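You operate a simulated robot arm through the tools that you are given. There is no shell and no other tool. Be economical: measure what you need, move in short steps, check, and stop when the job is done.

You are at the controls of a simulated two-armed robot. One attempt, no reset.

Task
Drain the green vat, cap the cream and teal jars, shelve them.
Fine: wash water in the small purple pan, red lever shut; each jar's own cap; jars on the shelf on the cream bench. Set down upright: cream jar, teal jar.
Where things are to end (x, y in the base frame): cream jar within 60 mm of [790, -500]; teal jar within 60 mm of [790, -660].

It is judged by the outcome, as a careful person would: the job done as asked, and still so three seconds after it is handed in. It fails if anything else is knocked over, pushed out of place, dropped, spilled or broken. Lids that push on must go on centred and level and be pressed home; caps that screw on are set level and turned clockwise until they are tight.

Robot
Two 6-joint arms with two-finger parallel grippers on one trunk, on a base that drives. Base frame: it is fixed to the floor where the robot stands at the start and does not move with it; the origin is under the middle of the robot, x ahead of it, y to its left, z up; the surface under the hand at the start is at about z = 740. Lengths are in mm, angles in degrees, forces in N, time in s.
The left shoulder is at the start at [60, 187, 1210], the right one opposite. With the tool pointing down near the work surface each hand reaches from about 100 to 560 mm from the robot's upright axis, wherever it stands, measured 20 degrees to its own side. Places, roughly: blue lever on the white urn [500, -600, 900]; cream jar (7x7x8 cm) [400, -500, 800]; green lever on the olive urn [600, -900, 900]; green vat [500, 0, 900]; lever on the white pipes [400, 1100, 800]; red lever on the blue vat [500, 300, 900]; red lever on the green vat [500, -100, 900]; red lever on the steel vat [500, 800, 900]; small purple pan (15x19x9 cm) [500, -200, 800]; teal jar (7x7x8 cm) [400, -700, 800]; teal lever over the green vat [700, 100, 1200]; top of the shelf on the cream bench [800, -700, 1200]. Payload 1.57 kg a hand.
The TCP of each hand is the grasp point between the finger pads, 30 mm short of the fingertips. In the tool frame z runs along the fingers and y along their closing line. The gripper opens to 110 mm. The fingers are 24 mm wide and 12 mm thick; the gripper's body (48 by 112 mm) begins 78 mm behind the TCP.
Orientation is that of the tool frame in the base frame, as [roll, pitch, yaw] about the fixed x, y, z axes, in that order (R = Rz(yaw) Ry(pitch) Rx(roll)). With the fingers straight down and closing along the base's y, the tool's x points along the base's -x, its y along +y and its z along -z.

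Tools
- The arms move only by the tool jog_arm. It takes "left_moves", "right_moves" or both (then of equal length, played together; a hand with none holds still); each is a list of rows, each an object (a shift or turn left out is 0, a gripper value left out holds the last) with "slide": the shift along the tool's x, y, z in units of 300 mm (1.0 is 300 mm), a list of three; "angular": the turn, a rotation vector about the tool's x, y, z in units of 60 degrees (1.0 is 60 degrees), a list of three; "grip": the opening, from 0 (shut) to 1 (fully open). In form: [{"slide": [x, y, z], "angular": [wx, wy, wz], "grip": grip}, ...]. A call has 1 to 12 rows; each row is the pose to reach, as a shift and turn from the pose commanded when the call began, along the tool's axes at that moment. A call with a number of a shift or a turn outside -1 to 1 is refused whole. Rows are played at 5 a second. More than 50 mm and 8.6 degrees between two rows, or a gripper value outside its range, and nothing of the call is played. Where a pose cannot be reached the arm comes as near as it can. A force on the tool above 40 N (or 10 N above the force at the start of the call, whichever is more), or a blocked arm, ends the call early, and 0.2 s more pass. Each finger travels about 153 mm/s and halts on what it meets, pressing with about 26 N; the grip force reading is that of the motor and also rises with nothing between the fingers. The clock runs only during rows and for 0.2 s after the last one: add rows that repeat a pose to give the fingers time. The reply holds the time, the measured pose of the TCP, the force on the tool along the base axes, the opening and the grip force, in the units named above and with some noise, with the torque about the TCP (base axes, N m) and any sound that the robot's microphone picked up.
- Cameras (640 x 400 px; columns grow to the right, rows downward): "scene" is now at [8.3, -25.2, 1746.1]; the picture's right is [-0.35, -0.94, 0.00], its down [-0.76, 0.28, -0.59] and it looks along [0.55, -0.20, -0.81] (base axes); focal length 271 px, centre (320, 200). "left" rides on the left gripper at [70, -16, -141] in its tool frame; the picture's right is [0.23, 0.97, 0.00], its down [-0.86, 0.20, -0.48] and it looks along [-0.47, 0.11, 0.88] (tool axes); focal length 222 px, centre (320, 200). "right" rides on the right gripper at [70, 16, -141] in its tool frame; the picture's right is [-0.23, 0.97, 0.00], its down [-0.86, -0.20, -0.48] and it looks along [-0.47, -0.11, 0.88] (tool axes); focal length 222 px, centre (320, 200). There is no depth. A picture from a camera that has moved, and an enlarged one, comes with that camera's place and axes in the base frame and with its lens.
- grab_frame(camera): a new picture of that camera. It takes no simulated time.
- lift_body(by): slides the trunk up (or, below 0, down) by that many mm; the arms and the scene camera ride with it, the base frame stays. It gives what a move gives, with no picture.
- roll_base(legs): drives the robot by 1 to 6 legs, each [ahead, left, turn to the left] in mm, mm and degrees, along the robot's own axes; the way and the turn of a leg run together, so that a leg with both is an arc; at most 1500 mm and 180 degrees a leg. The arms and the cameras ride along, it lands a little off, and it stops where it bumps. It gives what a move gives.
- head_to(pan, tilt): turns the head with the scene camera to pan (to the left, within 86 degrees either way) and tilt (down, from -29 to 69), counted from straight ahead of the robot. It gives what a move gives.
- close_up(camera, box): a new picture of the part [left, top, right, bottom] of that camera's present view, enlarged. It takes no simulated time.
- hand_in(): hands the job in; it is judged then, once.

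Work in short steps. Places have to be worked out from the pictures, the camera data and where the tool is seen: move nearer, look again, correct. Check each grasp and each placing, and mend what went wrong. You have 120 turns and 108 pictures in all, those below and enlarged ones among them. Open the grippers and draw the arms clear of the work before you hand the job in, unless the task says otherwise; then end with one line.

The tools are called after ">>>" as a command line: name --argument value ..., lists and objects as JSON in quotes. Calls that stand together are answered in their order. jog_arm: Moves the arms, as the interface text tells. Its arguments: {"type":"object","properties":{"left_moves":{"type":"array","items":{"type":"object","properties":{"slide":{"type":"array","items":{"type":"number"}},"angular":{"type":"array","items":{"type":"number"}},"grip":{"type":"number"}}}},"right_moves":{"type":"array","items":{"type":"object","properties":{"slide":{"type":"array","items":{"type":"number"}},"angular":{"type":"array","items":{"type":"number"}},"grip":{"type":"number"}}}}},"required":[]} The other tools are called the same way: lift_body (by) slides the trunk up or down; roll_base (legs) drives the base; head_to (pan, tilt) turns the head that bears the scene camera; grab_frame (camera) takes a picture; close_up (camera, box) takes an enlarged picture of a part of a camera's view; hand_in () hands the job in.

At the start:

```text
time_s: 0.0
left_position: [342.6, -29.8, 1445.7]
left_tcp_rot: [179.9, -0.1, 179.9]
left_contact_force: [0.7, 0.2, -0.2]
left_torque: [0.04, 0.0, 0.01]
left_opening: 110.2
left_grip_force: 0.1
right_position: [315.6, -437.0, 1405.5]
right_tcp_rot: [180.0, 0.0, -180.0]
right_contact_force: [-0.1, 0.1, -0.4]
right_torque: [0.01, -0.01, -0.03]
right_opening: 109.8
right_grip_force: 0.1
trunk travel left (down, up): [-839.0, 151.0]
robot x, y, heading: [-3.2, -1.0, 0.1]
head pan, tilt: [-20.2, 54.1]
```

scene: 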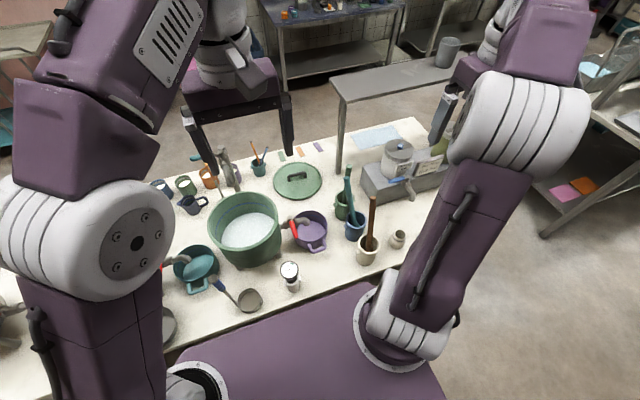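
right: 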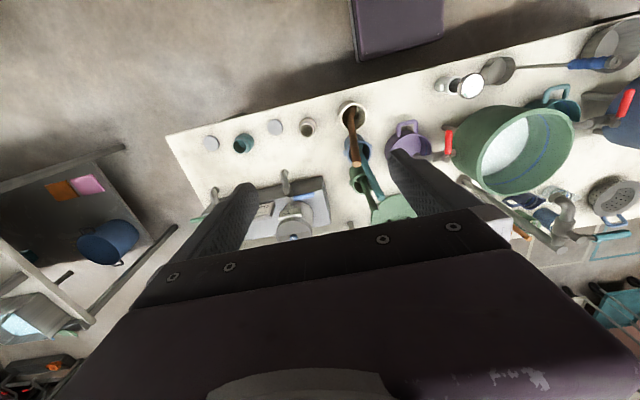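
left: 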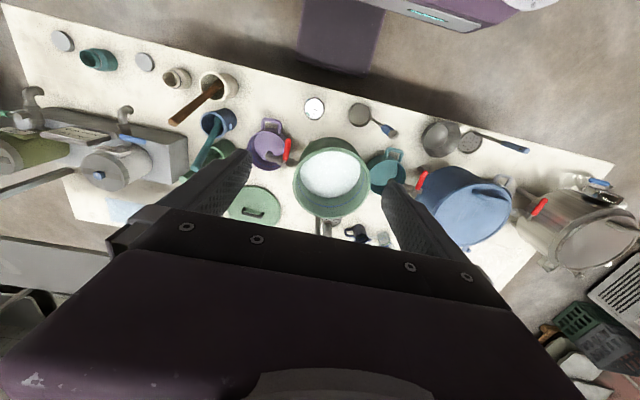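

I'll look closer at the jars and caps, and the vat with its lever and pan.

>>> close_up --camera "left" --box '[30, 10, 250, 150]'

>>> close_up --camera "left" --box '[220, 80, 440, 240]'

>>> close_up --camera "scene" --box '[180, 140, 440, 300]'

>>> close_up --camera "right" --box '[190, 90, 450, 250]'

```text
2.86 times, centred on (140, 80) of left
camera zoom: at [272.5, -45.9, 1587.7], right [-0.23, 0.97, 0.0], down [0.86, 0.2, 0.48], along [0.47, 0.11, -0.88], focal length 635 px, centre (834, 543)
```

zoom: 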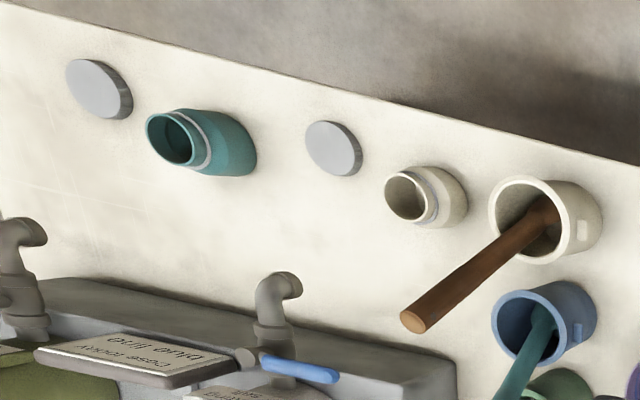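

```text
2.50 times, centred on (330, 160) of left
camera zoom: at [272.5, -45.9, 1587.7], right [-0.23, 0.97, 0.0], down [0.86, 0.2, 0.48], along [0.47, 0.11, -0.88], focal length 555 px, centre (295, 300)
```

zoom: 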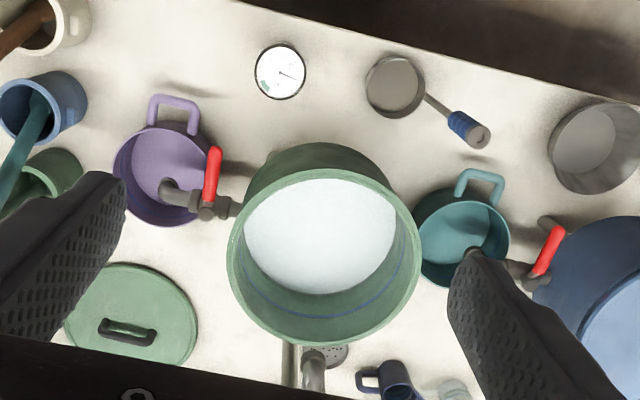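

```text
2.46 times, centred on (310, 220) of scene
camera zoom: at [8.3, -25.2, 1746.1], right [-0.35, -0.94, 0.0], down [-0.76, 0.28, -0.59], along [0.55, -0.2, -0.81], focal length 666 px, centre (345, 151)
```

zoom: 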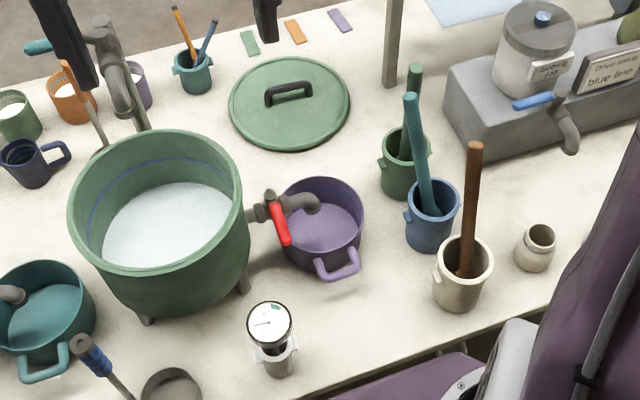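

```text
2.46 times, centred on (320, 170) of right
camera zoom: at [246.0, -420.9, 1547.7], right [0.23, 0.97, 0.0], down [0.86, -0.2, 0.48], along [0.47, -0.11, -0.88], focal length 547 px, centre (320, 274)
```

zoom: 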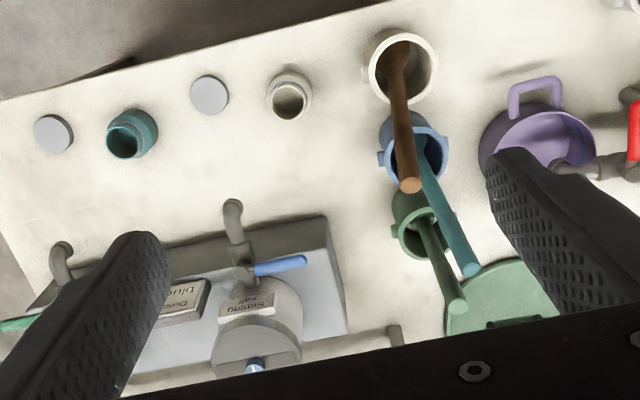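

Signs on the bench may matter; let me read them and look at the scene from the head in other directions.

>>> head_to --pan -45 --tilt 40

>>> close_up --camera "scene" --box '[0, 0, 640, 400]'

>>> close_up --camera "right" --box '[230, 180, 340, 250]'

```text
time_s: 0.9
left_position: [342.7, -30.6, 1444.3]
left_tcp_rot: [180.0, 0.0, -179.9]
left_contact_force: [0.4, -1.0, -0.2]
left_torque: [-0.01, 0.0, -0.01]
left_opening: 110.0
left_grip_force: 0.0
right_position: [314.6, -435.7, 1405.2]
right_tcp_rot: [-180.0, 0.0, 180.0]
right_contact_force: [-0.5, 0.1, -1.1]
right_torque: [0.01, 0.01, -0.01]
right_opening: 109.9
right_grip_force: 0.1
trunk travel left (down, up): [-839.0, 151.0]
robot x, y, heading: [0.3, -1.2, -0.0]
head pan, tilt: [-45.0, 40.0]
```

```text
1.00 times, centred on (320, 200) of scene (not enlarged: the box is as wide or as high as the picture)
camera zoom: at [-0.1, -60.0, 1765.7], right [-0.71, -0.71, 0.0], down [-0.46, 0.45, -0.77], along [0.54, -0.54, -0.64], focal length 271 px, centre (320, 200)
```

zoom: 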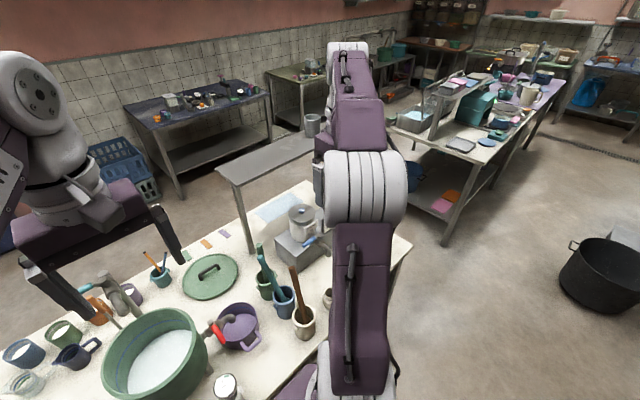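

```text
5.71 times, centred on (285, 215) of right
camera zoom: at [245.9, -420.9, 1547.7], right [0.23, 0.97, 0.0], down [0.86, -0.2, 0.48], along [0.47, -0.11, -0.88], focal length 1269 px, centre (520, 114)
```

zoom: 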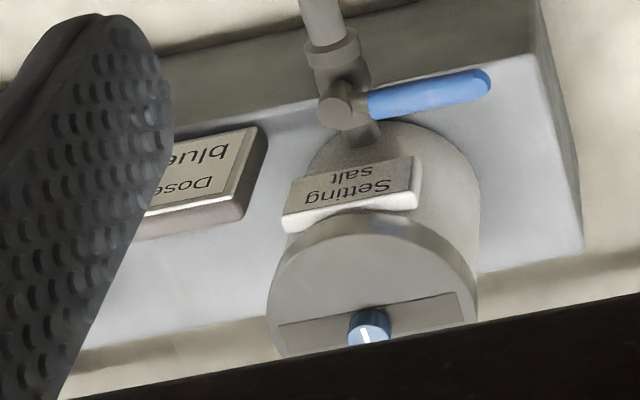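

Lever base is near [535,-98,900], with its tip near [460,-100,900] (shut, across the pipe), and the spout end near [518,-154]. I'm moving the left arm aside and bringing the right hand above the lever for a close look.

>>> jog_arm --left_moves '[{"slide": [0, 0.1, 0]}, {"slide": [0, 0.2, 0]}, {"slide": [0, 0.3, 0]}, {"slide": [0, 0.4, 0]}, {"slide": [0, 0.5, 0]}, {"slide": [0, 0.6, 0]}, {"slide": [0, 0.7, 0]}, {"slide": [0, 0.8, 0]}]' --right_moves '[{"slide": [-0.02, 0.098, 0.095], "grip": 0}, {"slide": [-0.04, 0.196, 0.19], "grip": 0}, {"slide": [-0.06, 0.294, 0.285], "grip": 0}, {"slide": [-0.08, 0.392, 0.38], "grip": 0}, {"slide": [-0.1, 0.49, 0.475], "grip": 0}, {"slide": [-0.12, 0.588, 0.57], "grip": 0}, {"slide": [-0.14, 0.686, 0.665], "grip": 0}, {"slide": [-0.16, 0.784, 0.76], "grip": 0}]'

>>> grab_frame --camera "right"

>>> grab_frame --camera "left"

```text
time_s: 2.7
left_position: [342.9, 211.3, 1444.8]
left_tcp_rot: [-179.9, 0.0, -180.0]
left_contact_force: [0.3, 0.2, -0.3]
left_torque: [-0.03, 0.0, -0.01]
left_opening: 109.9
left_grip_force: 0.1
right_position: [362.7, -199.7, 1176.6]
right_tcp_rot: [-179.9, -0.1, -180.0]
right_contact_force: [-0.6, 0.4, 0.3]
right_torque: [-0.01, 0.01, 0.0]
right_opening: 0.0
right_grip_force: 21.3
trunk travel left (down, up): [-839.0, 151.0]
robot x, y, heading: [-3.2, 1.9, -0.2]
head pan, tilt: [-45.0, 40.0]
```

```text
98 pictures are left
camera right: at [294.5, -183.7, 1318.8], right [0.23, 0.97, 0.0], down [0.86, -0.2, 0.48], along [0.47, -0.11, -0.88], focal length 222 px, centre (320, 200)
```

right: 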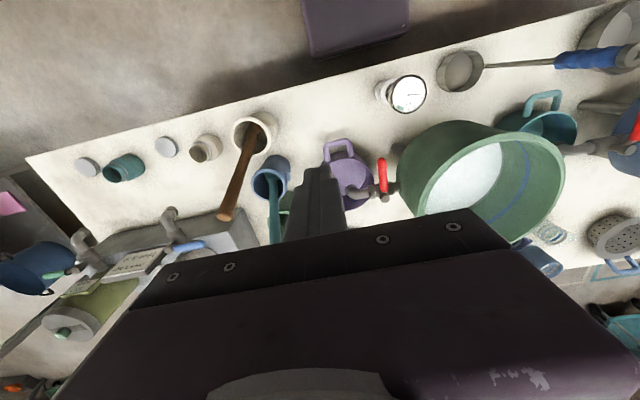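

```text
97 pictures are left
camera left: at [273.5, 196.4, 1587.0], right [-0.23, 0.97, 0.0], down [0.86, 0.2, 0.48], along [0.47, 0.11, -0.88], focal length 222 px, centre (320, 200)
```

left: 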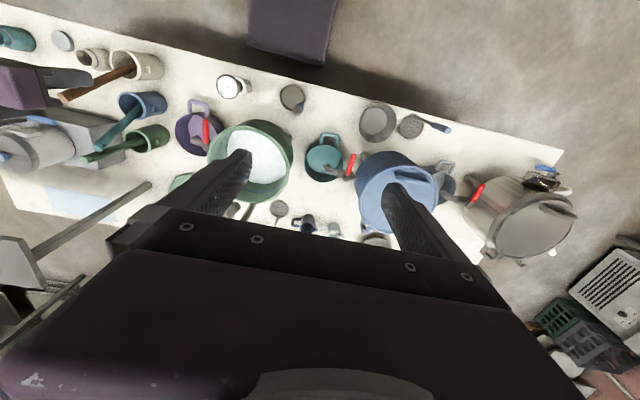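

>>> close_up --camera "right" --box '[310, 110, 440, 220]'

>>> close_up --camera "right" --box '[60, 110, 240, 220]'

```text
3.64 times, centred on (375, 165) of right
camera zoom: at [294.5, -183.7, 1318.8], right [0.23, 0.97, 0.0], down [0.86, -0.2, 0.48], along [0.47, -0.11, -0.88], focal length 808 px, centre (120, 327)
```

zoom: 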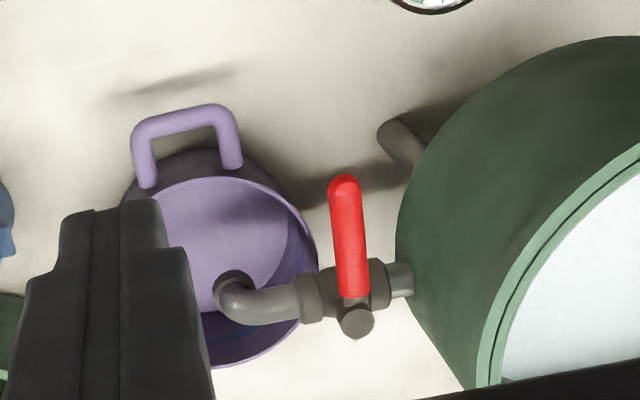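

```text
3.56 times, centred on (150, 165) of right
camera zoom: at [294.5, -183.7, 1318.8], right [0.23, 0.97, 0.0], down [0.86, -0.2, 0.48], along [0.47, -0.11, -0.88], focal length 790 px, centre (924, 324)
```

zoom: 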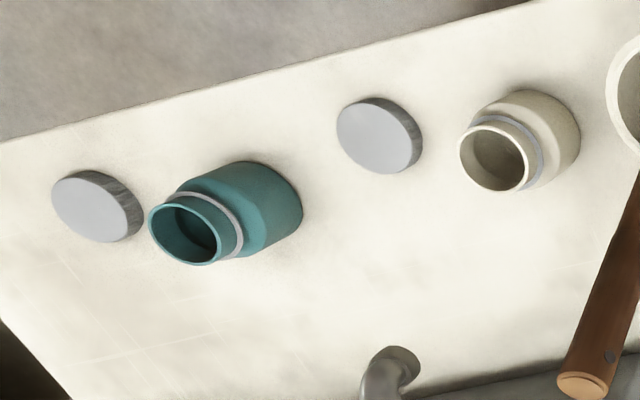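

The lever turns on a vertical stem and should swing toward -y. I'll descend nearer to refine its place, with the gripper partly open.

>>> jog_arm --right_moves '[{"slide": [-0.04, 0.05, 0.12], "grip": 0.5}, {"slide": [-0.08, 0.1, 0.24], "grip": 0.5}, {"slide": [-0.12, 0.14, 0.36], "grip": 0.5}, {"slide": [-0.14, 0.18, 0.48], "grip": 0.5}, {"slide": [-0.157, 0.22, 0.59], "grip": 0.5}]'

>>> grab_frame --camera "right"

>>> head_to --pan -10 --tilt 50

>>> grab_frame --camera "scene"

```text
time_s: 3.9
left_position: [343.9, 209.5, 1444.7]
left_tcp_rot: [-180.0, -0.2, 180.0]
left_contact_force: [0.0, 0.1, 0.1]
left_torque: [-0.02, 0.01, 0.01]
left_opening: 110.0
left_grip_force: 0.1
right_position: [410.1, -132.7, 999.6]
right_tcp_rot: [-180.0, -0.1, -180.0]
right_contact_force: [-0.1, 0.5, -0.6]
right_torque: [-0.04, -0.02, 0.05]
right_opening: 55.0
right_grip_force: 0.1
trunk travel left (down, up): [-839.0, 151.0]
robot x, y, heading: [-3.3, -1.2, 0.1]
head pan, tilt: [-45.0, 40.0]
```

```text
94 pictures are left
camera right: at [341.2, -117.3, 1142.2], right [0.23, 0.97, 0.0], down [0.86, -0.2, 0.48], along [0.47, -0.11, -0.88], focal length 222 px, centre (320, 200)
```

right: 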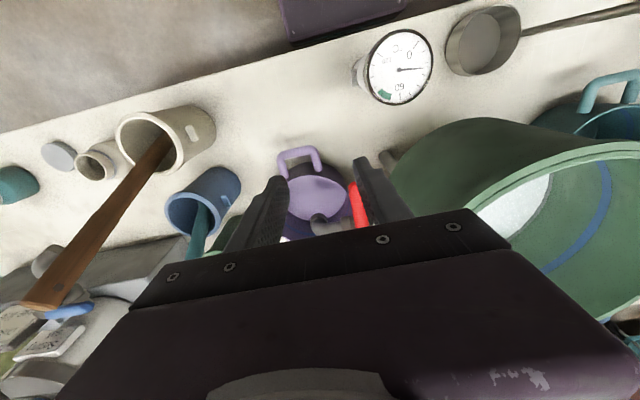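

```text
time_s: 4.9
left_position: [342.9, 209.7, 1446.2]
left_tcp_rot: [180.0, 0.0, -180.0]
left_contact_force: [-0.7, 0.6, 0.0]
left_torque: [0.02, -0.04, 0.0]
left_opening: 109.7
left_grip_force: 0.0
right_position: [408.6, -134.8, 1001.1]
right_tcp_rot: [-179.9, 0.0, -180.0]
right_contact_force: [0.1, 0.4, -0.1]
right_torque: [0.02, -0.05, 0.0]
right_opening: 55.0
right_grip_force: 0.1
trunk travel left (down, up): [-839.0, 151.0]
robot x, y, heading: [-0.3, -0.8, -0.1]
head pan, tilt: [-10.0, 50.0]
```

```text
93 pictures are left
camera scene: at [15.4, -13.6, 1751.6], right [-0.17, -0.98, 0.0], down [-0.75, 0.13, -0.64], along [0.63, -0.11, -0.77], focal length 271 px, centre (320, 200)
```

scene: 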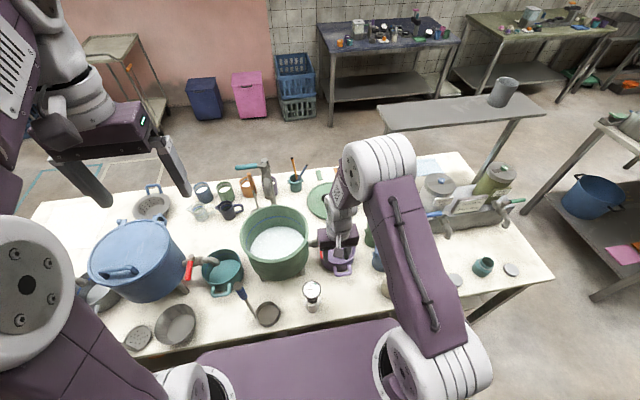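

>>> close_up --camera "right" --box '[270, 130, 430, 240]'

```text
3.64 times, centred on (350, 185) of right
camera zoom: at [339.9, -118.3, 1143.1], right [0.23, 0.97, 0.0], down [0.86, -0.2, 0.48], along [0.47, -0.11, -0.88], focal length 808 px, centre (211, 254)
```

zoom: 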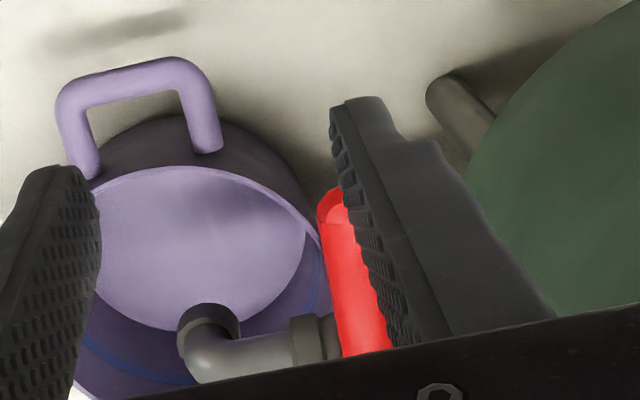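

Triangulating over all views, the lever tip is at ≈[448,-103,927], pivot ≈[524,-98]. I'll put the open fingers astride the lever near its tip, with the tips just below it.

>>> jog_arm --right_moves '[{"slide": [-0.08, 0.03, 0]}, {"slide": [-0.163, 0.053, 0.0]}, {"slide": [-0.163, 0.053, 0.1]}, {"slide": [-0.163, 0.053, 0.193]}]'

>>> close_up --camera "right" --box '[270, 130, 430, 240]'

```text
time_s: 5.9
left_position: [342.6, 208.4, 1446.5]
left_tcp_rot: [-179.9, -0.1, 180.0]
left_contact_force: [0.8, 0.3, -0.1]
left_torque: [-0.07, 0.02, -0.01]
left_opening: 109.8
left_grip_force: 0.1
right_position: [458.9, -118.8, 942.7]
right_tcp_rot: [-180.0, -0.1, 180.0]
right_contact_force: [0.7, -0.3, -0.1]
right_torque: [0.0, 0.01, 0.0]
right_opening: 55.1
right_grip_force: 0.1
trunk travel left (down, up): [-839.0, 151.0]
robot x, y, heading: [0.0, 1.6, -0.1]
head pan, tilt: [-10.0, 50.0]
```

```text
3.64 times, centred on (350, 185) of right
camera zoom: at [390.6, -102.7, 1084.3], right [0.23, 0.97, 0.0], down [0.86, -0.2, 0.48], along [0.46, -0.11, -0.88], focal length 808 px, centre (211, 254)
```

zoom: 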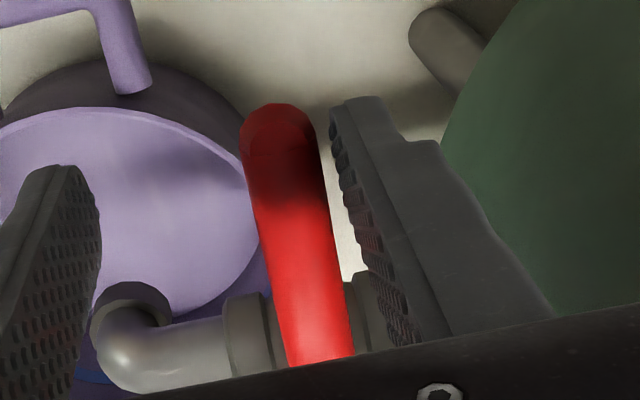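

The lever sits between the fingers. Closing on it.

>>> jog_arm --right_moves '[{"slide": [0, 0.02, 0], "grip": 0.3}, {"slide": [0, 0.04, 0], "grip": 0.15}, {"slide": [0, 0.04, 0], "grip": 0.1}, {"slide": [0, 0.04, 0], "grip": 0.1}]'

>>> close_up --camera "right" --box '[270, 130, 430, 240]'

```text
time_s: 6.9
left_position: [342.0, 210.4, 1445.0]
left_tcp_rot: [180.0, -0.1, 180.0]
left_contact_force: [-0.7, -1.5, -0.5]
left_torque: [-0.02, 0.02, 0.0]
left_opening: 109.9
left_grip_force: 0.1
right_position: [458.7, -105.7, 942.8]
right_tcp_rot: [-179.9, -0.1, -179.9]
right_contact_force: [-4.1, 5.6, -8.0]
right_torque: [0.21, -0.07, 0.52]
right_opening: 17.5
right_grip_force: 32.4
trunk travel left (down, up): [-839.0, 151.0]
robot x, y, heading: [-1.0, 2.7, 0.1]
head pan, tilt: [-10.0, 50.0]
```

```text
3.64 times, centred on (350, 185) of right
camera zoom: at [390.0, -90.4, 1084.8], right [0.23, 0.97, 0.0], down [0.86, -0.2, 0.48], along [0.46, -0.11, -0.88], focal length 808 px, centre (211, 254)
```

zoom: 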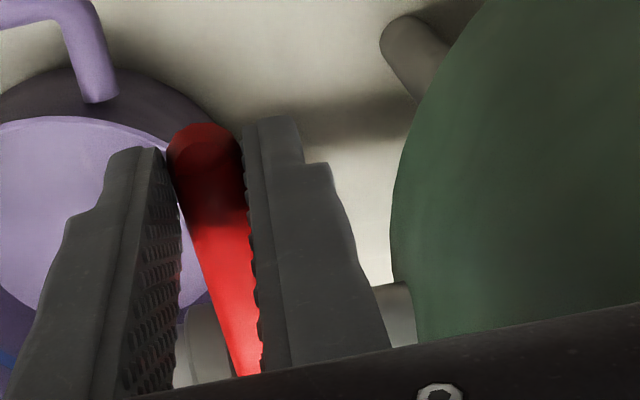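

Grasp holds. Swinging the lever along its arc toward the spout with the gripper as a loose cage, turning with it.

>>> jog_arm --right_moves '[{"slide": [-0.006, -0.03, 0], "angular": [0, 0, -0.133], "grip": 0.2}, {"slide": [-0.015, -0.059, 0], "angular": [0, 0, -0.267], "grip": 0.2}, {"slide": [-0.029, -0.086, 0], "angular": [0, 0, -0.4], "grip": 0.2}, {"slide": [-0.046, -0.111, 0], "angular": [0, 0, -0.533], "grip": 0.2}, {"slide": [-0.067, -0.134, 0], "angular": [0, 0, -0.667], "grip": 0.2}, {"slide": [-0.091, -0.153, 0], "angular": [0, 0, -0.8], "grip": 0.2}, {"slide": [-0.117, -0.169, 0], "angular": [0, 0, -0.933], "grip": 0.2}]'

>>> grab_frame --camera "right"

>>> close_up --camera "scene" --box '[230, 180, 390, 300]'

```text
time_s: 8.5
left_position: [343.1, 209.1, 1446.0]
left_tcp_rot: [180.0, 0.0, -180.0]
left_contact_force: [-0.3, -1.0, 0.9]
left_torque: [-0.03, 0.01, -0.02]
left_opening: 110.0
left_grip_force: 0.1
right_position: [494.9, -159.5, 942.8]
right_tcp_rot: [180.0, 0.1, -123.9]
right_contact_force: [-1.1, -0.4, -0.1]
right_torque: [0.04, 0.01, 0.02]
right_opening: 22.5
right_grip_force: 0.4
trunk travel left (down, up): [-839.0, 151.0]
robot x, y, heading: [0.3, -2.4, 0.2]
head pan, tilt: [-10.0, 50.0]
```

```text
89 pictures are left
camera right: at [442.5, -208.5, 1084.5], right [-0.68, 0.73, 0.0], down [0.64, 0.6, 0.48], along [0.35, 0.33, -0.88], focal length 222 px, centre (320, 200)
```

right: 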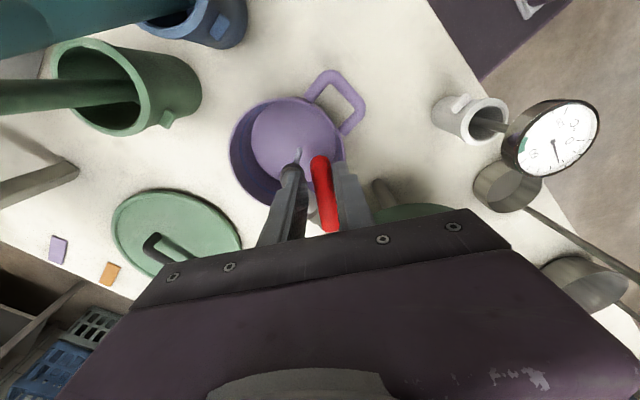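

```text
3.33 times, centred on (310, 240) of scene
camera zoom: at [15.7, -13.6, 1751.6], right [-0.17, -0.98, 0.0], down [-0.75, 0.13, -0.64], along [0.63, -0.11, -0.77], focal length 902 px, centre (353, 67)
```

zoom: 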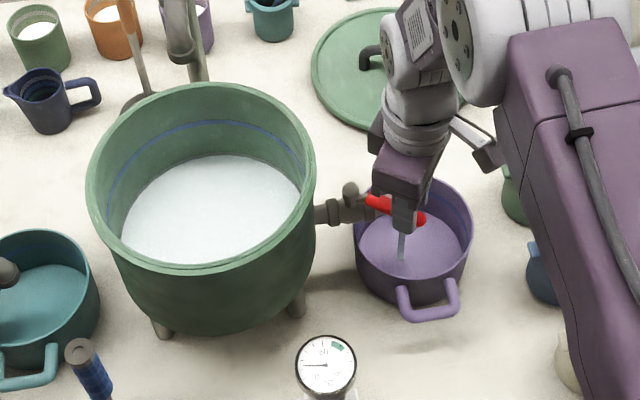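

The valve is about two-thirds open and water runs into the pan. Waiting with the lever still caged and watching levels.

>>> jog_arm --right_moves '[{"slide": [0, 0, 0]}, {"slide": [0, 0, 0]}, {"slide": [0, 0, 0]}, {"slide": [0, 0, 0]}, {"slide": [0, 0, 0]}, {"slide": [0, 0, 0]}, {"slide": [0, 0, 0]}, {"slide": [0, 0, 0]}, {"slide": [0, 0, 0]}, {"slide": [0, 0, 0]}]'

>>> close_up --camera "scene" --box '[230, 180, 390, 300]'

```text
time_s: 10.7
left_position: [342.3, 209.6, 1446.6]
left_tcp_rot: [-180.0, 0.1, 180.0]
left_contact_force: [0.6, 0.8, 0.7]
left_torque: [0.01, 0.01, 0.03]
left_opening: 110.3
left_grip_force: 0.0
right_position: [494.3, -157.6, 942.0]
right_tcp_rot: [-180.0, 0.0, -124.0]
right_contact_force: [0.2, -1.3, 0.0]
right_torque: [-0.03, 0.0, 0.02]
right_opening: 22.1
right_grip_force: 0.1
trunk travel left (down, up): [-839.0, 151.0]
robot x, y, heading: [-0.8, 1.6, 0.1]
head pan, tilt: [-10.0, 50.0]
```

```text
3.33 times, centred on (310, 240) of scene
camera zoom: at [15.7, -13.3, 1751.6], right [-0.17, -0.98, 0.0], down [-0.75, 0.13, -0.64], along [0.63, -0.11, -0.77], focal length 902 px, centre (353, 67)
```

zoom: 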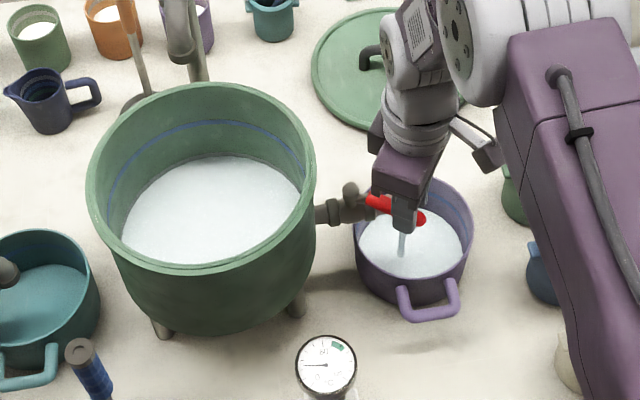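

>>> jog_arm --right_moves '[{"slide": [0, 0, 0]}, {"slide": [0, 0, 0]}, {"slide": [0, 0, 0]}, {"slide": [0, 0, 0]}, {"slide": [0, 0, 0]}, {"slide": [0, 0, 0]}, {"slide": [0, 0, 0]}, {"slide": [0, 0, 0]}, {"slide": [0, 0, 0]}, {"slide": [0, 0, 0]}]'

>>> close_up --camera "scene" --box '[230, 180, 390, 300]'

```text
time_s: 12.9
left_position: [342.2, 208.0, 1445.4]
left_tcp_rot: [179.9, 0.1, -180.0]
left_contact_force: [0.3, -1.0, -1.1]
left_torque: [0.0, 0.01, -0.01]
left_opening: 110.3
left_grip_force: 0.2
right_position: [494.0, -157.3, 943.2]
right_tcp_rot: [180.0, -0.1, -124.0]
right_contact_force: [-0.1, 0.2, 0.4]
right_torque: [0.0, 0.01, 0.02]
right_opening: 21.9
right_grip_force: 0.0
trunk travel left (down, up): [-839.0, 151.0]
robot x, y, heading: [-0.3, 2.7, -0.1]
head pan, tilt: [-10.0, 50.0]
```

```text
3.33 times, centred on (310, 240) of scene
camera zoom: at [15.7, -13.3, 1751.6], right [-0.17, -0.98, 0.0], down [-0.75, 0.13, -0.64], along [0.63, -0.11, -0.77], focal length 902 px, centre (353, 67)
```

zoom: 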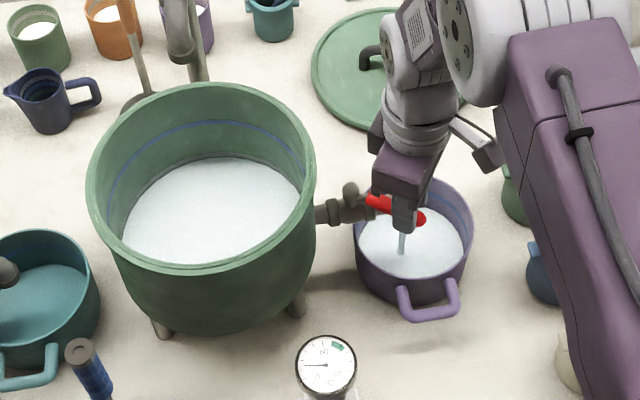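

Flow is slow; opening the lever the rest of the way to be along the pipe.

>>> jog_arm --right_moves '[{"slide": [-0.006, -0.03, 0], "angular": [0, 0, -0.133]}, {"slide": [-0.016, -0.06, 0], "angular": [0, 0, -0.267]}, {"slide": [-0.031, -0.087, 0], "angular": [0, 0, -0.4]}, {"slide": [-0.031, -0.087, 0], "angular": [0, 0, -0.4]}, {"slide": [-0.031, -0.087, 0], "angular": [0, 0, -0.4]}]'

>>> close_up --camera "scene" --box '[230, 180, 390, 300]'

>>> grab_frame --camera "right"

```text
time_s: 14.1
left_position: [342.0, 208.2, 1444.3]
left_tcp_rot: [180.0, 0.0, 180.0]
left_contact_force: [0.4, -0.2, -0.2]
left_torque: [0.01, 0.02, 0.0]
left_opening: 110.0
left_grip_force: 0.0
right_position: [519.8, -165.0, 943.0]
right_tcp_rot: [-180.0, 0.0, -100.0]
right_contact_force: [-0.4, -0.6, 0.3]
right_torque: [0.02, 0.02, 0.03]
right_opening: 22.2
right_grip_force: 0.0
trunk travel left (down, up): [-839.0, 151.0]
robot x, y, heading: [0.7, -2.3, -0.1]
head pan, tilt: [-10.0, 50.0]
```

```text
3.33 times, centred on (310, 240) of scene
camera zoom: at [15.6, -13.3, 1751.6], right [-0.17, -0.98, 0.0], down [-0.75, 0.13, -0.64], along [0.63, -0.11, -0.77], focal length 902 px, centre (353, 67)
```

zoom: 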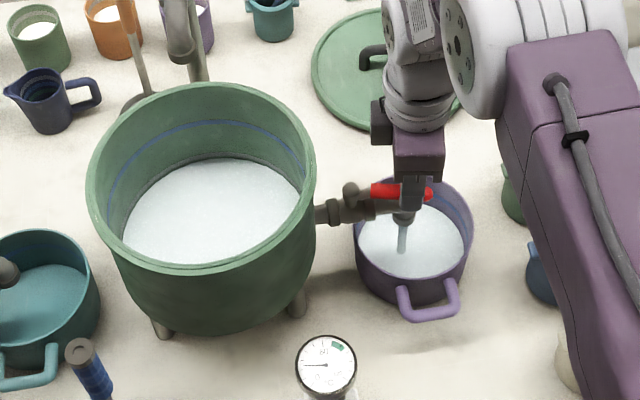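

```text
84 pictures are left
camera right: at [493.2, -231.5, 1084.2], right [-0.92, 0.39, 0.0], down [0.34, 0.81, 0.48], along [0.19, 0.44, -0.88], focal length 222 px, centre (320, 200)
```

right: 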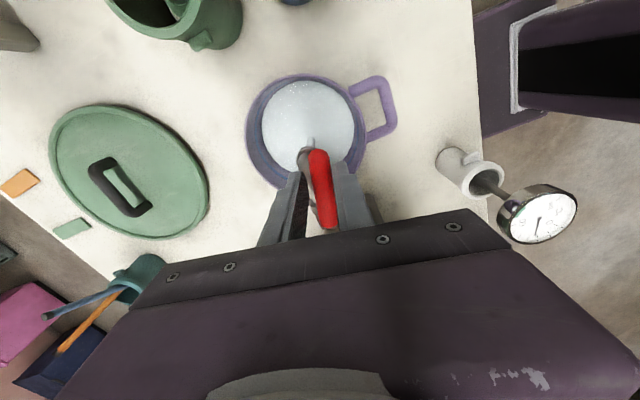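

The lever is along the pipe with a full stream. I'll wait and check the pan level from above.

>>> jog_arm --right_moves '[{"slide": [0, 0, 0]}, {"slide": [0, 0, 0]}, {"slide": [0, 0, 0]}, {"slide": [0, 0, 0]}, {"slide": [0, 0, 0]}, {"slide": [0, 0, 0]}, {"slide": [0, 0, 0]}, {"slide": [0, 0, 0]}, {"slide": [0, 0, 0]}, {"slide": [0, 0, 0]}, {"slide": [0, 0, 0]}, {"slide": [0, 0, 0]}]'

>>> close_up --camera "scene" --box '[230, 180, 390, 300]'

```text
time_s: 16.7
left_position: [343.0, 209.0, 1445.4]
left_tcp_rot: [-180.0, -0.1, 180.0]
left_contact_force: [0.0, -0.3, 0.3]
left_torque: [-0.03, -0.02, 0.02]
left_opening: 109.9
left_grip_force: 0.1
right_position: [521.0, -165.8, 942.2]
right_tcp_rot: [179.9, 0.1, -100.1]
right_contact_force: [0.1, 0.0, -0.5]
right_torque: [-0.02, 0.03, 0.01]
right_opening: 22.0
right_grip_force: 0.1
trunk travel left (down, up): [-839.0, 151.0]
robot x, y, heading: [2.2, -4.6, -0.1]
head pan, tilt: [-10.0, 50.0]
```

```text
3.33 times, centred on (310, 240) of scene
camera zoom: at [15.7, -13.3, 1751.6], right [-0.17, -0.98, 0.0], down [-0.75, 0.13, -0.64], along [0.63, -0.11, -0.77], focal length 902 px, centre (353, 67)
```

zoom: 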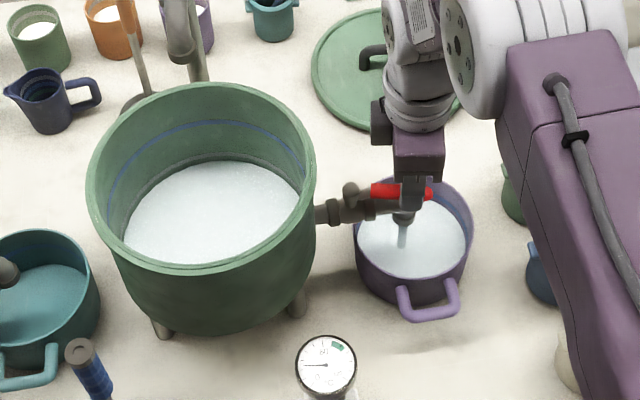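

>>> jog_arm --right_moves '[{"slide": [0, 0, 0]}, {"slide": [0, 0, 0]}, {"slide": [0, 0, 0]}, {"slide": [0, 0, 0]}, {"slide": [0, 0, 0]}, {"slide": [0, 0, 0]}, {"slide": [0, 0, 0]}, {"slide": [0, 0, 0]}, {"slide": [0, 0, 0]}, {"slide": [0, 0, 0]}, {"slide": [0, 0, 0]}, {"slide": [0, 0, 0]}]'

>>> close_up --camera "scene" --box '[230, 180, 390, 300]'

>>> close_up --camera "right" --box '[210, 60, 430, 220]'

```text
time_s: 19.3
left_position: [341.7, 209.1, 1446.7]
left_tcp_rot: [-180.0, 0.0, -180.0]
left_contact_force: [-0.4, 0.4, 0.7]
left_torque: [0.04, -0.03, 0.01]
left_opening: 110.1
left_grip_force: 0.1
right_position: [520.8, -164.6, 942.2]
right_tcp_rot: [180.0, 0.0, -100.0]
right_contact_force: [0.8, 0.3, -0.2]
right_torque: [-0.02, 0.01, -0.03]
right_opening: 22.1
right_grip_force: 0.2
trunk travel left (down, up): [-839.0, 151.0]
robot x, y, heading: [-0.8, 2.7, -0.0]
head pan, tilt: [-10.0, 50.0]
```

```text
3.33 times, centred on (310, 240) of scene
camera zoom: at [15.7, -13.3, 1751.6], right [-0.17, -0.98, 0.0], down [-0.75, 0.13, -0.64], along [0.63, -0.11, -0.77], focal length 902 px, centre (353, 67)
```

zoom: 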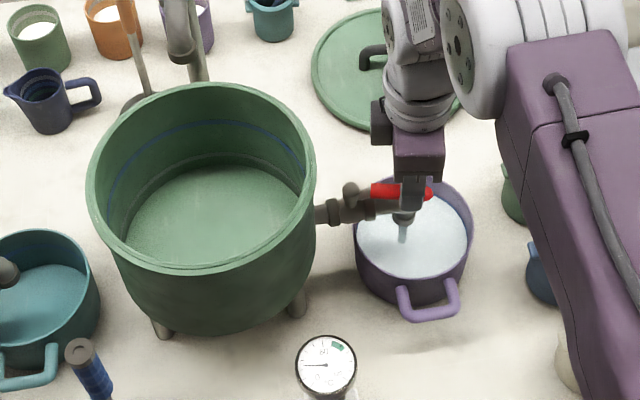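

```text
2.50 times, centred on (320, 140) of right
camera zoom: at [493.1, -231.5, 1084.2], right [-0.92, 0.39, 0.0], down [0.35, 0.81, 0.48], along [0.19, 0.44, -0.88], focal length 555 px, centre (320, 350)
```

zoom: 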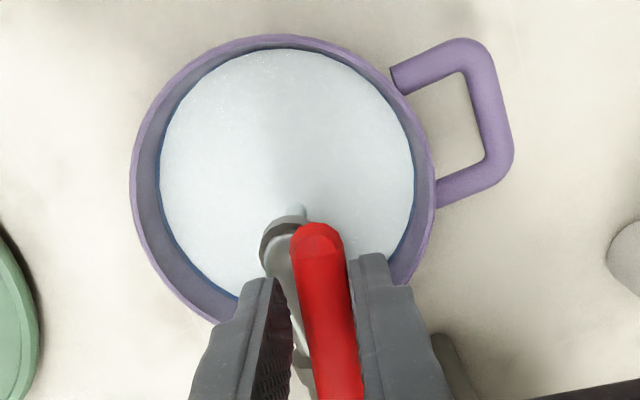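

The vat is empty and the pan is near its blue line. I'll give the last dribble a couple of seconds, then check.

>>> jog_arm --right_moves '[{"slide": [0, 0, 0]}, {"slide": [0, 0, 0]}, {"slide": [0, 0, 0]}, {"slide": [0, 0, 0]}, {"slide": [0, 0, 0]}, {"slide": [0, 0, 0]}, {"slide": [0, 0, 0]}, {"slide": [0, 0, 0]}, {"slide": [0, 0, 0]}, {"slide": [0, 0, 0]}, {"slide": [0, 0, 0]}, {"slide": [0, 0, 0]}]'

>>> close_up --camera "scene" --box '[230, 180, 390, 300]'

```text
time_s: 21.9
left_position: [341.6, 209.5, 1445.6]
left_tcp_rot: [180.0, 0.0, -180.0]
left_contact_force: [0.4, -0.4, 0.0]
left_torque: [-0.01, 0.0, 0.02]
left_opening: 110.0
left_grip_force: 0.2
right_position: [519.6, -164.4, 941.5]
right_tcp_rot: [179.9, 0.0, -100.0]
right_contact_force: [0.3, 0.1, 0.6]
right_torque: [0.01, 0.01, -0.02]
right_opening: 21.9
right_grip_force: 0.1
trunk travel left (down, up): [-839.0, 151.0]
robot x, y, heading: [1.7, -1.4, 0.2]
head pan, tilt: [-10.0, 50.0]
```

```text
3.33 times, centred on (310, 240) of scene
camera zoom: at [15.7, -13.3, 1751.6], right [-0.17, -0.98, 0.0], down [-0.75, 0.13, -0.64], along [0.63, -0.11, -0.77], focal length 902 px, centre (353, 67)
```

zoom: 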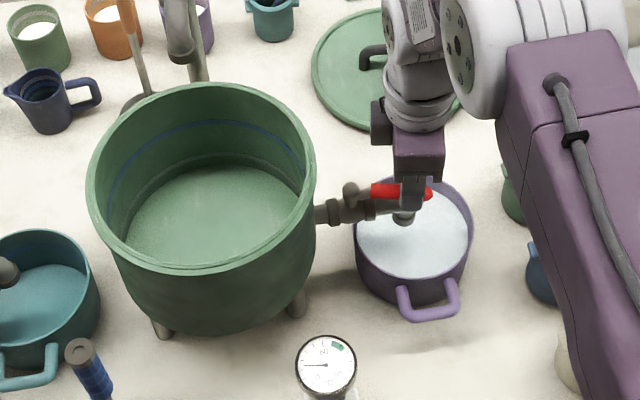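

No stream remains. Swinging the lever back to shut, first 56 degrees.

>>> jog_arm --right_moves '[{"slide": [0.001, 0.031, 0], "angular": [0, 0, 0.133]}, {"slide": [-0.002, 0.062, 0], "angular": [0, 0, 0.267]}, {"slide": [-0.009, 0.092, 0], "angular": [0, 0, 0.4]}, {"slide": [-0.02, 0.121, 0], "angular": [0, 0, 0.533]}, {"slide": [-0.035, 0.148, 0], "angular": [0, 0, 0.667]}, {"slide": [-0.054, 0.172, 0], "angular": [0, 0, 0.8]}, {"slide": [-0.076, 0.194, 0], "angular": [0, 0, 0.933]}]'

```text
time_s: 23.5
left_position: [342.4, 208.8, 1445.3]
left_tcp_rot: [-179.9, 0.0, 179.9]
left_contact_force: [0.9, 0.8, -0.2]
left_torque: [-0.01, -0.01, 0.0]
left_opening: 110.2
left_grip_force: 0.1
right_position: [466.6, -131.5, 943.9]
right_tcp_rot: [180.0, 0.0, -156.2]
right_contact_force: [0.8, -1.0, -0.6]
right_torque: [0.0, 0.01, 0.02]
right_opening: 22.8
right_grip_force: 0.3
trunk travel left (down, up): [-839.0, 151.0]
robot x, y, heading: [-0.2, -1.1, -0.2]
head pan, tilt: [-10.0, 50.0]
```

>>> jog_arm --right_moves '[{"slide": [0.001, 0.029, 0], "angular": [0, 0, 0.133]}, {"slide": [-0.001, 0.06, 0], "angular": [0, 0, 0.267]}, {"slide": [-0.009, 0.091, 0], "angular": [0, 0, 0.4]}, {"slide": [-0.021, 0.117, 0], "angular": [0, 0, 0.4]}, {"slide": [-0.021, 0.117, 0], "angular": [0, 0, 0.4]}]'

>>> close_up --camera "right" --box '[270, 130, 430, 240]'

>>> close_up --camera "scene" --box '[230, 180, 390, 300]'

```text
time_s: 24.7
left_position: [342.7, 209.2, 1445.3]
left_tcp_rot: [-180.0, 0.0, -180.0]
left_contact_force: [0.4, -0.7, 0.0]
left_torque: [0.05, 0.0, -0.02]
left_opening: 110.0
left_grip_force: 0.0
right_position: [458.8, -97.4, 943.7]
right_tcp_rot: [-180.0, 0.0, 179.9]
right_contact_force: [0.5, -3.5, 2.4]
right_torque: [-0.08, 0.05, -0.04]
right_opening: 25.3
right_grip_force: 2.0
trunk travel left (down, up): [-839.0, 151.0]
robot x, y, heading: [0.7, 1.4, 0.1]
head pan, tilt: [-10.0, 50.0]
```

```text
3.64 times, centred on (350, 185) of right
camera zoom: at [390.3, -82.5, 1085.5], right [0.23, 0.97, 0.0], down [0.85, -0.2, 0.48], along [0.47, -0.11, -0.88], focal length 808 px, centre (211, 254)
```

zoom: 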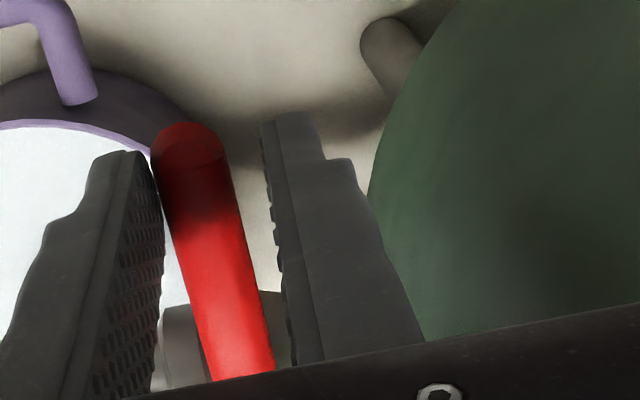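

```text
3.33 times, centred on (310, 240) of scene
camera zoom: at [15.3, -14.5, 1751.6], right [-0.17, -0.98, 0.0], down [-0.75, 0.13, -0.64], along [0.63, -0.11, -0.77], focal length 902 px, centre (353, 67)
```

zoom: 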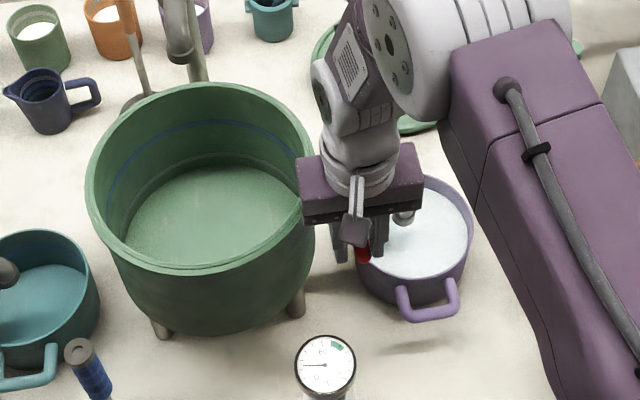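

The lever is back against its stop (tip at y≈-100.6, as originally). Withdrawing the right hand upward.

>>> jog_arm --right_moves '[{"slide": [0, -0.005, -0.1]}, {"slide": [0, -0.005, -0.2]}, {"slide": [0.05, -0.1, -0.35]}, {"slide": [0.1, -0.2, -0.5]}, {"slide": [0.15, -0.3, -0.65], "grip": 1}, {"slide": [0.2, -0.4, -0.8], "grip": 1}, {"slide": [0.25, -0.5, -0.9], "grip": 1}]'

>>> roll_base --legs '[[0, -550, 0]]'

>>> head_to --pan -15 --tilt 50

>>> grab_frame --camera "scene"

>>> grab_frame --camera "right"

```text
refused: row 3 steps farther than a row can; nothing moved
```

```text
time_s: 26.5
left_position: [343.4, -17.5, 1445.9]
left_tcp_rot: [-179.8, 0.0, -179.8]
left_contact_force: [-0.3, -0.7, 0.4]
left_torque: [-0.02, -0.01, 0.0]
left_opening: 110.2
left_grip_force: 0.0
right_position: [461.3, -318.1, 944.3]
right_tcp_rot: [179.8, 0.0, 179.7]
right_contact_force: [0.1, 0.1, 0.4]
right_torque: [-0.02, 0.05, -0.03]
right_opening: 22.2
right_grip_force: 0.1
trunk travel left (down, up): [-839.0, 151.0]
robot x, y, heading: [-0.2, -229.2, 0.3]
head pan, tilt: [-10.0, 50.0]
stopped in leg 1: the force on the tool passed its limit at 91 N (the readings are from after the stop); the commanded pose is now the measured one
```

```text
time_s: 27.2
left_position: [342.6, -20.1, 1445.4]
left_tcp_rot: [-180.0, 0.0, -179.8]
left_contact_force: [-0.8, 0.3, 0.2]
left_torque: [0.02, 0.01, 0.0]
left_opening: 110.1
left_grip_force: 0.0
right_position: [460.7, -320.7, 944.1]
right_tcp_rot: [179.7, 0.0, 179.7]
right_contact_force: [-0.1, -0.2, -0.2]
right_torque: [0.0, -0.01, 0.0]
right_opening: 21.7
right_grip_force: 0.0
trunk travel left (down, up): [-839.0, 151.0]
robot x, y, heading: [3.2, -227.8, 0.1]
head pan, tilt: [-15.0, 50.0]
```

```text
77 pictures are left
camera scene: at [14.9, -249.5, 1751.6], right [-0.25, -0.97, 0.0], down [-0.74, 0.2, -0.64], along [0.62, -0.16, -0.77], focal length 271 px, centre (320, 200)
```

scene: 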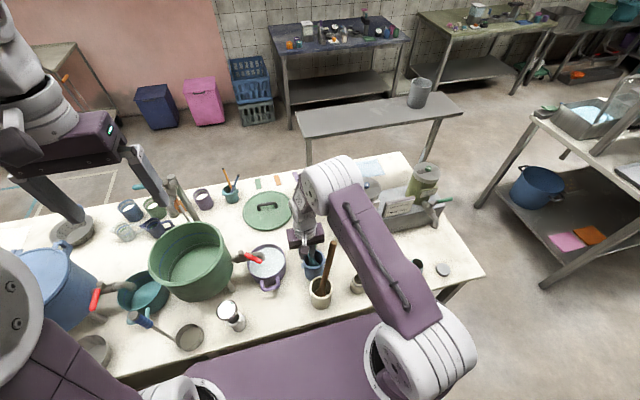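

```text
76 pictures are left
camera right: at [391.0, -305.3, 1086.0], right [0.23, 0.97, 0.01], down [0.85, -0.21, 0.48], along [0.47, -0.11, -0.88], focal length 222 px, centre (320, 200)
```

right: 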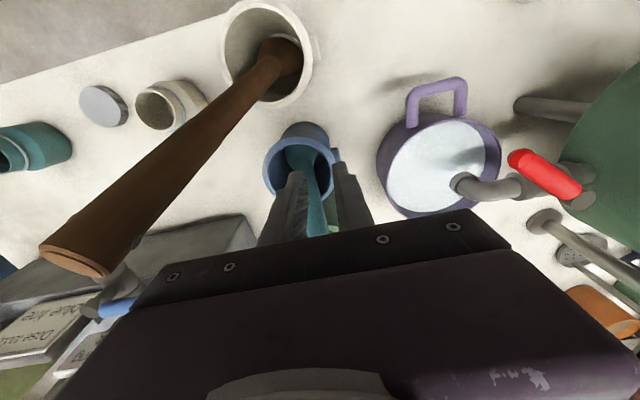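

I batched a drive after a refused move — my mistake: the hand was dragged and the lever has swung partly open (the vat is empty). I need to check what the hand touched before moving anything.

>>> close_up --camera "right" --box '[220, 60, 620, 280]'

>>> close_up --camera "scene" --box '[200, 180, 400, 320]'

>>> close_up --camera "left" --box '[100, 60, 400, 240]'

```text
1.60 times, centred on (420, 170) of right
camera zoom: at [391.0, -305.3, 1086.0], right [0.23, 0.97, 0.01], down [0.85, -0.21, 0.48], along [0.47, -0.11, -0.88], focal length 355 px, centre (160, 248)
```

zoom: 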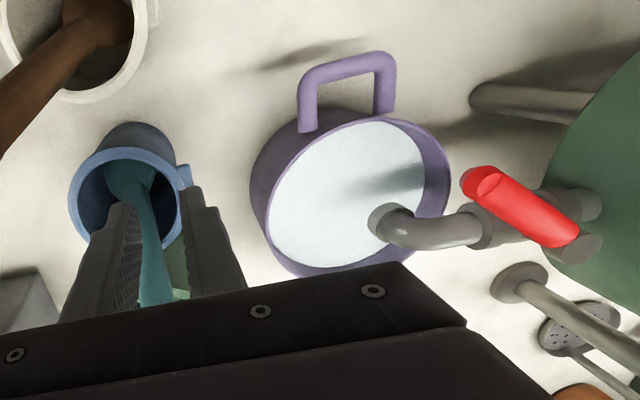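

```text
2.86 times, centred on (300, 250) of scene
camera zoom: at [14.9, -249.5, 1751.6], right [-0.25, -0.97, 0.0], down [-0.74, 0.2, -0.64], along [0.62, -0.16, -0.77], focal length 773 px, centre (377, 57)
```

zoom: 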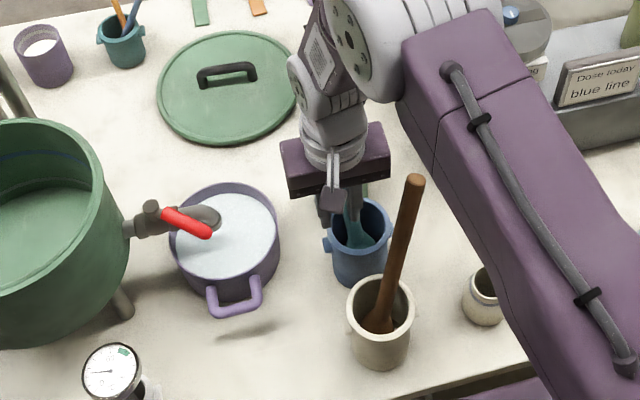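

```text
2.13 times, centred on (250, 150) of left
camera zoom: at [272.5, -35.2, 1587.5], right [-0.23, 0.97, 0.0], down [0.85, 0.2, 0.48], along [0.47, 0.11, -0.88], focal length 474 px, centre (469, 307)
```

zoom: 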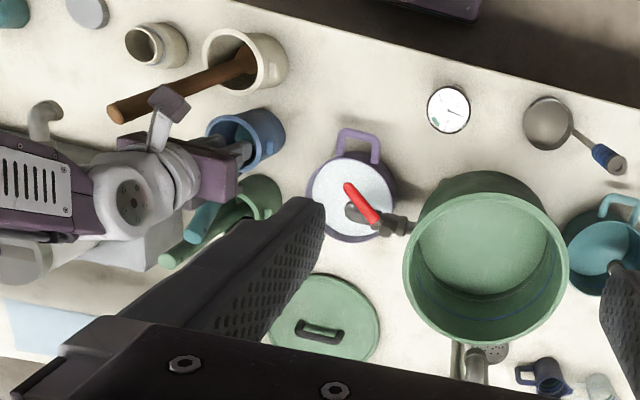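

The mugs, pan and vat measure unchanged; only the lever moved, to about 54 degrees open. First I'm raising the right hand straight up and clear.

>>> jog_arm --right_moves '[{"slide": [0, 0, -0.15]}, {"slide": [0, 0, -0.3]}, {"slide": [0, 0, -0.45]}, {"slide": [0, 0, -0.6]}, {"slide": [0, 0, -0.75]}, {"slide": [0, 0, -0.9]}, {"slide": [0.08, -0.1, -0.98]}, {"slide": [0.16, -0.2, -0.98]}, {"slide": [0.24, -0.3, -0.98]}, {"slide": [0.3, -0.42, -0.98]}, {"slide": [0.3, -0.55, -0.98]}]'

```text
time_s: 29.6
left_position: [342.3, -21.6, 1445.8]
left_tcp_rot: [179.9, 0.0, -179.8]
left_contact_force: [-0.1, -0.8, 0.0]
left_torque: [0.01, 0.03, -0.01]
left_opening: 110.3
left_grip_force: 0.0
right_position: [371.2, -487.6, 1236.9]
right_tcp_rot: [179.6, -0.1, 179.8]
right_contact_force: [0.5, -0.3, 0.6]
right_torque: [0.04, 0.01, 0.0]
right_opening: 21.8
right_grip_force: 0.1
trunk travel left (down, up): [-839.0, 151.0]
robot x, y, heading: [0.9, -229.7, 0.5]
head pan, tilt: [-15.0, 50.0]
```

Now the left hand (closed) goes toward a spot beside the spout, on the -y side of the lever.

>>> jog_arm --left_moves '[{"slide": [-0.05, -0.07, 0.12], "grip": 0}, {"slide": [-0.1, -0.14, 0.24], "grip": 0}, {"slide": [-0.15, -0.21, 0.36], "grip": 0}, {"slide": [-0.2, -0.28, 0.48], "grip": 0}, {"slide": [-0.25, -0.35, 0.6], "grip": 0}, {"slide": [-0.3, -0.42, 0.72], "grip": 0}, {"slide": [-0.36, -0.49, 0.84], "grip": 0}, {"slide": [-0.42, -0.56, 0.96], "grip": 0}]'

>>> grab_frame --camera "left"

```text
time_s: 31.4
left_position: [470.3, -190.1, 1158.3]
left_tcp_rot: [179.9, -0.1, -179.8]
left_contact_force: [0.9, -0.7, -0.4]
left_torque: [0.05, 0.0, 0.01]
left_opening: 0.1
left_grip_force: 21.3
right_position: [371.6, -485.7, 1238.3]
right_tcp_rot: [179.7, -0.1, 179.7]
right_contact_force: [0.9, 0.3, 0.3]
right_torque: [0.03, 0.01, 0.0]
right_opening: 22.0
right_grip_force: 0.2
trunk travel left (down, up): [-839.0, 151.0]
robot x, y, heading: [-2.6, -228.8, 0.1]
head pan, tilt: [-15.0, 50.0]
```

```text
72 pictures are left
camera left: at [401.4, -204.6, 1299.7], right [-0.23, 0.97, 0.0], down [0.85, 0.2, 0.48], along [0.46, 0.11, -0.88], focal length 222 px, centre (320, 200)
```

left: 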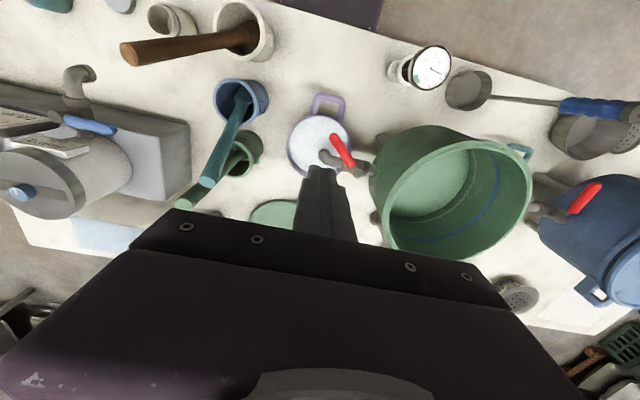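

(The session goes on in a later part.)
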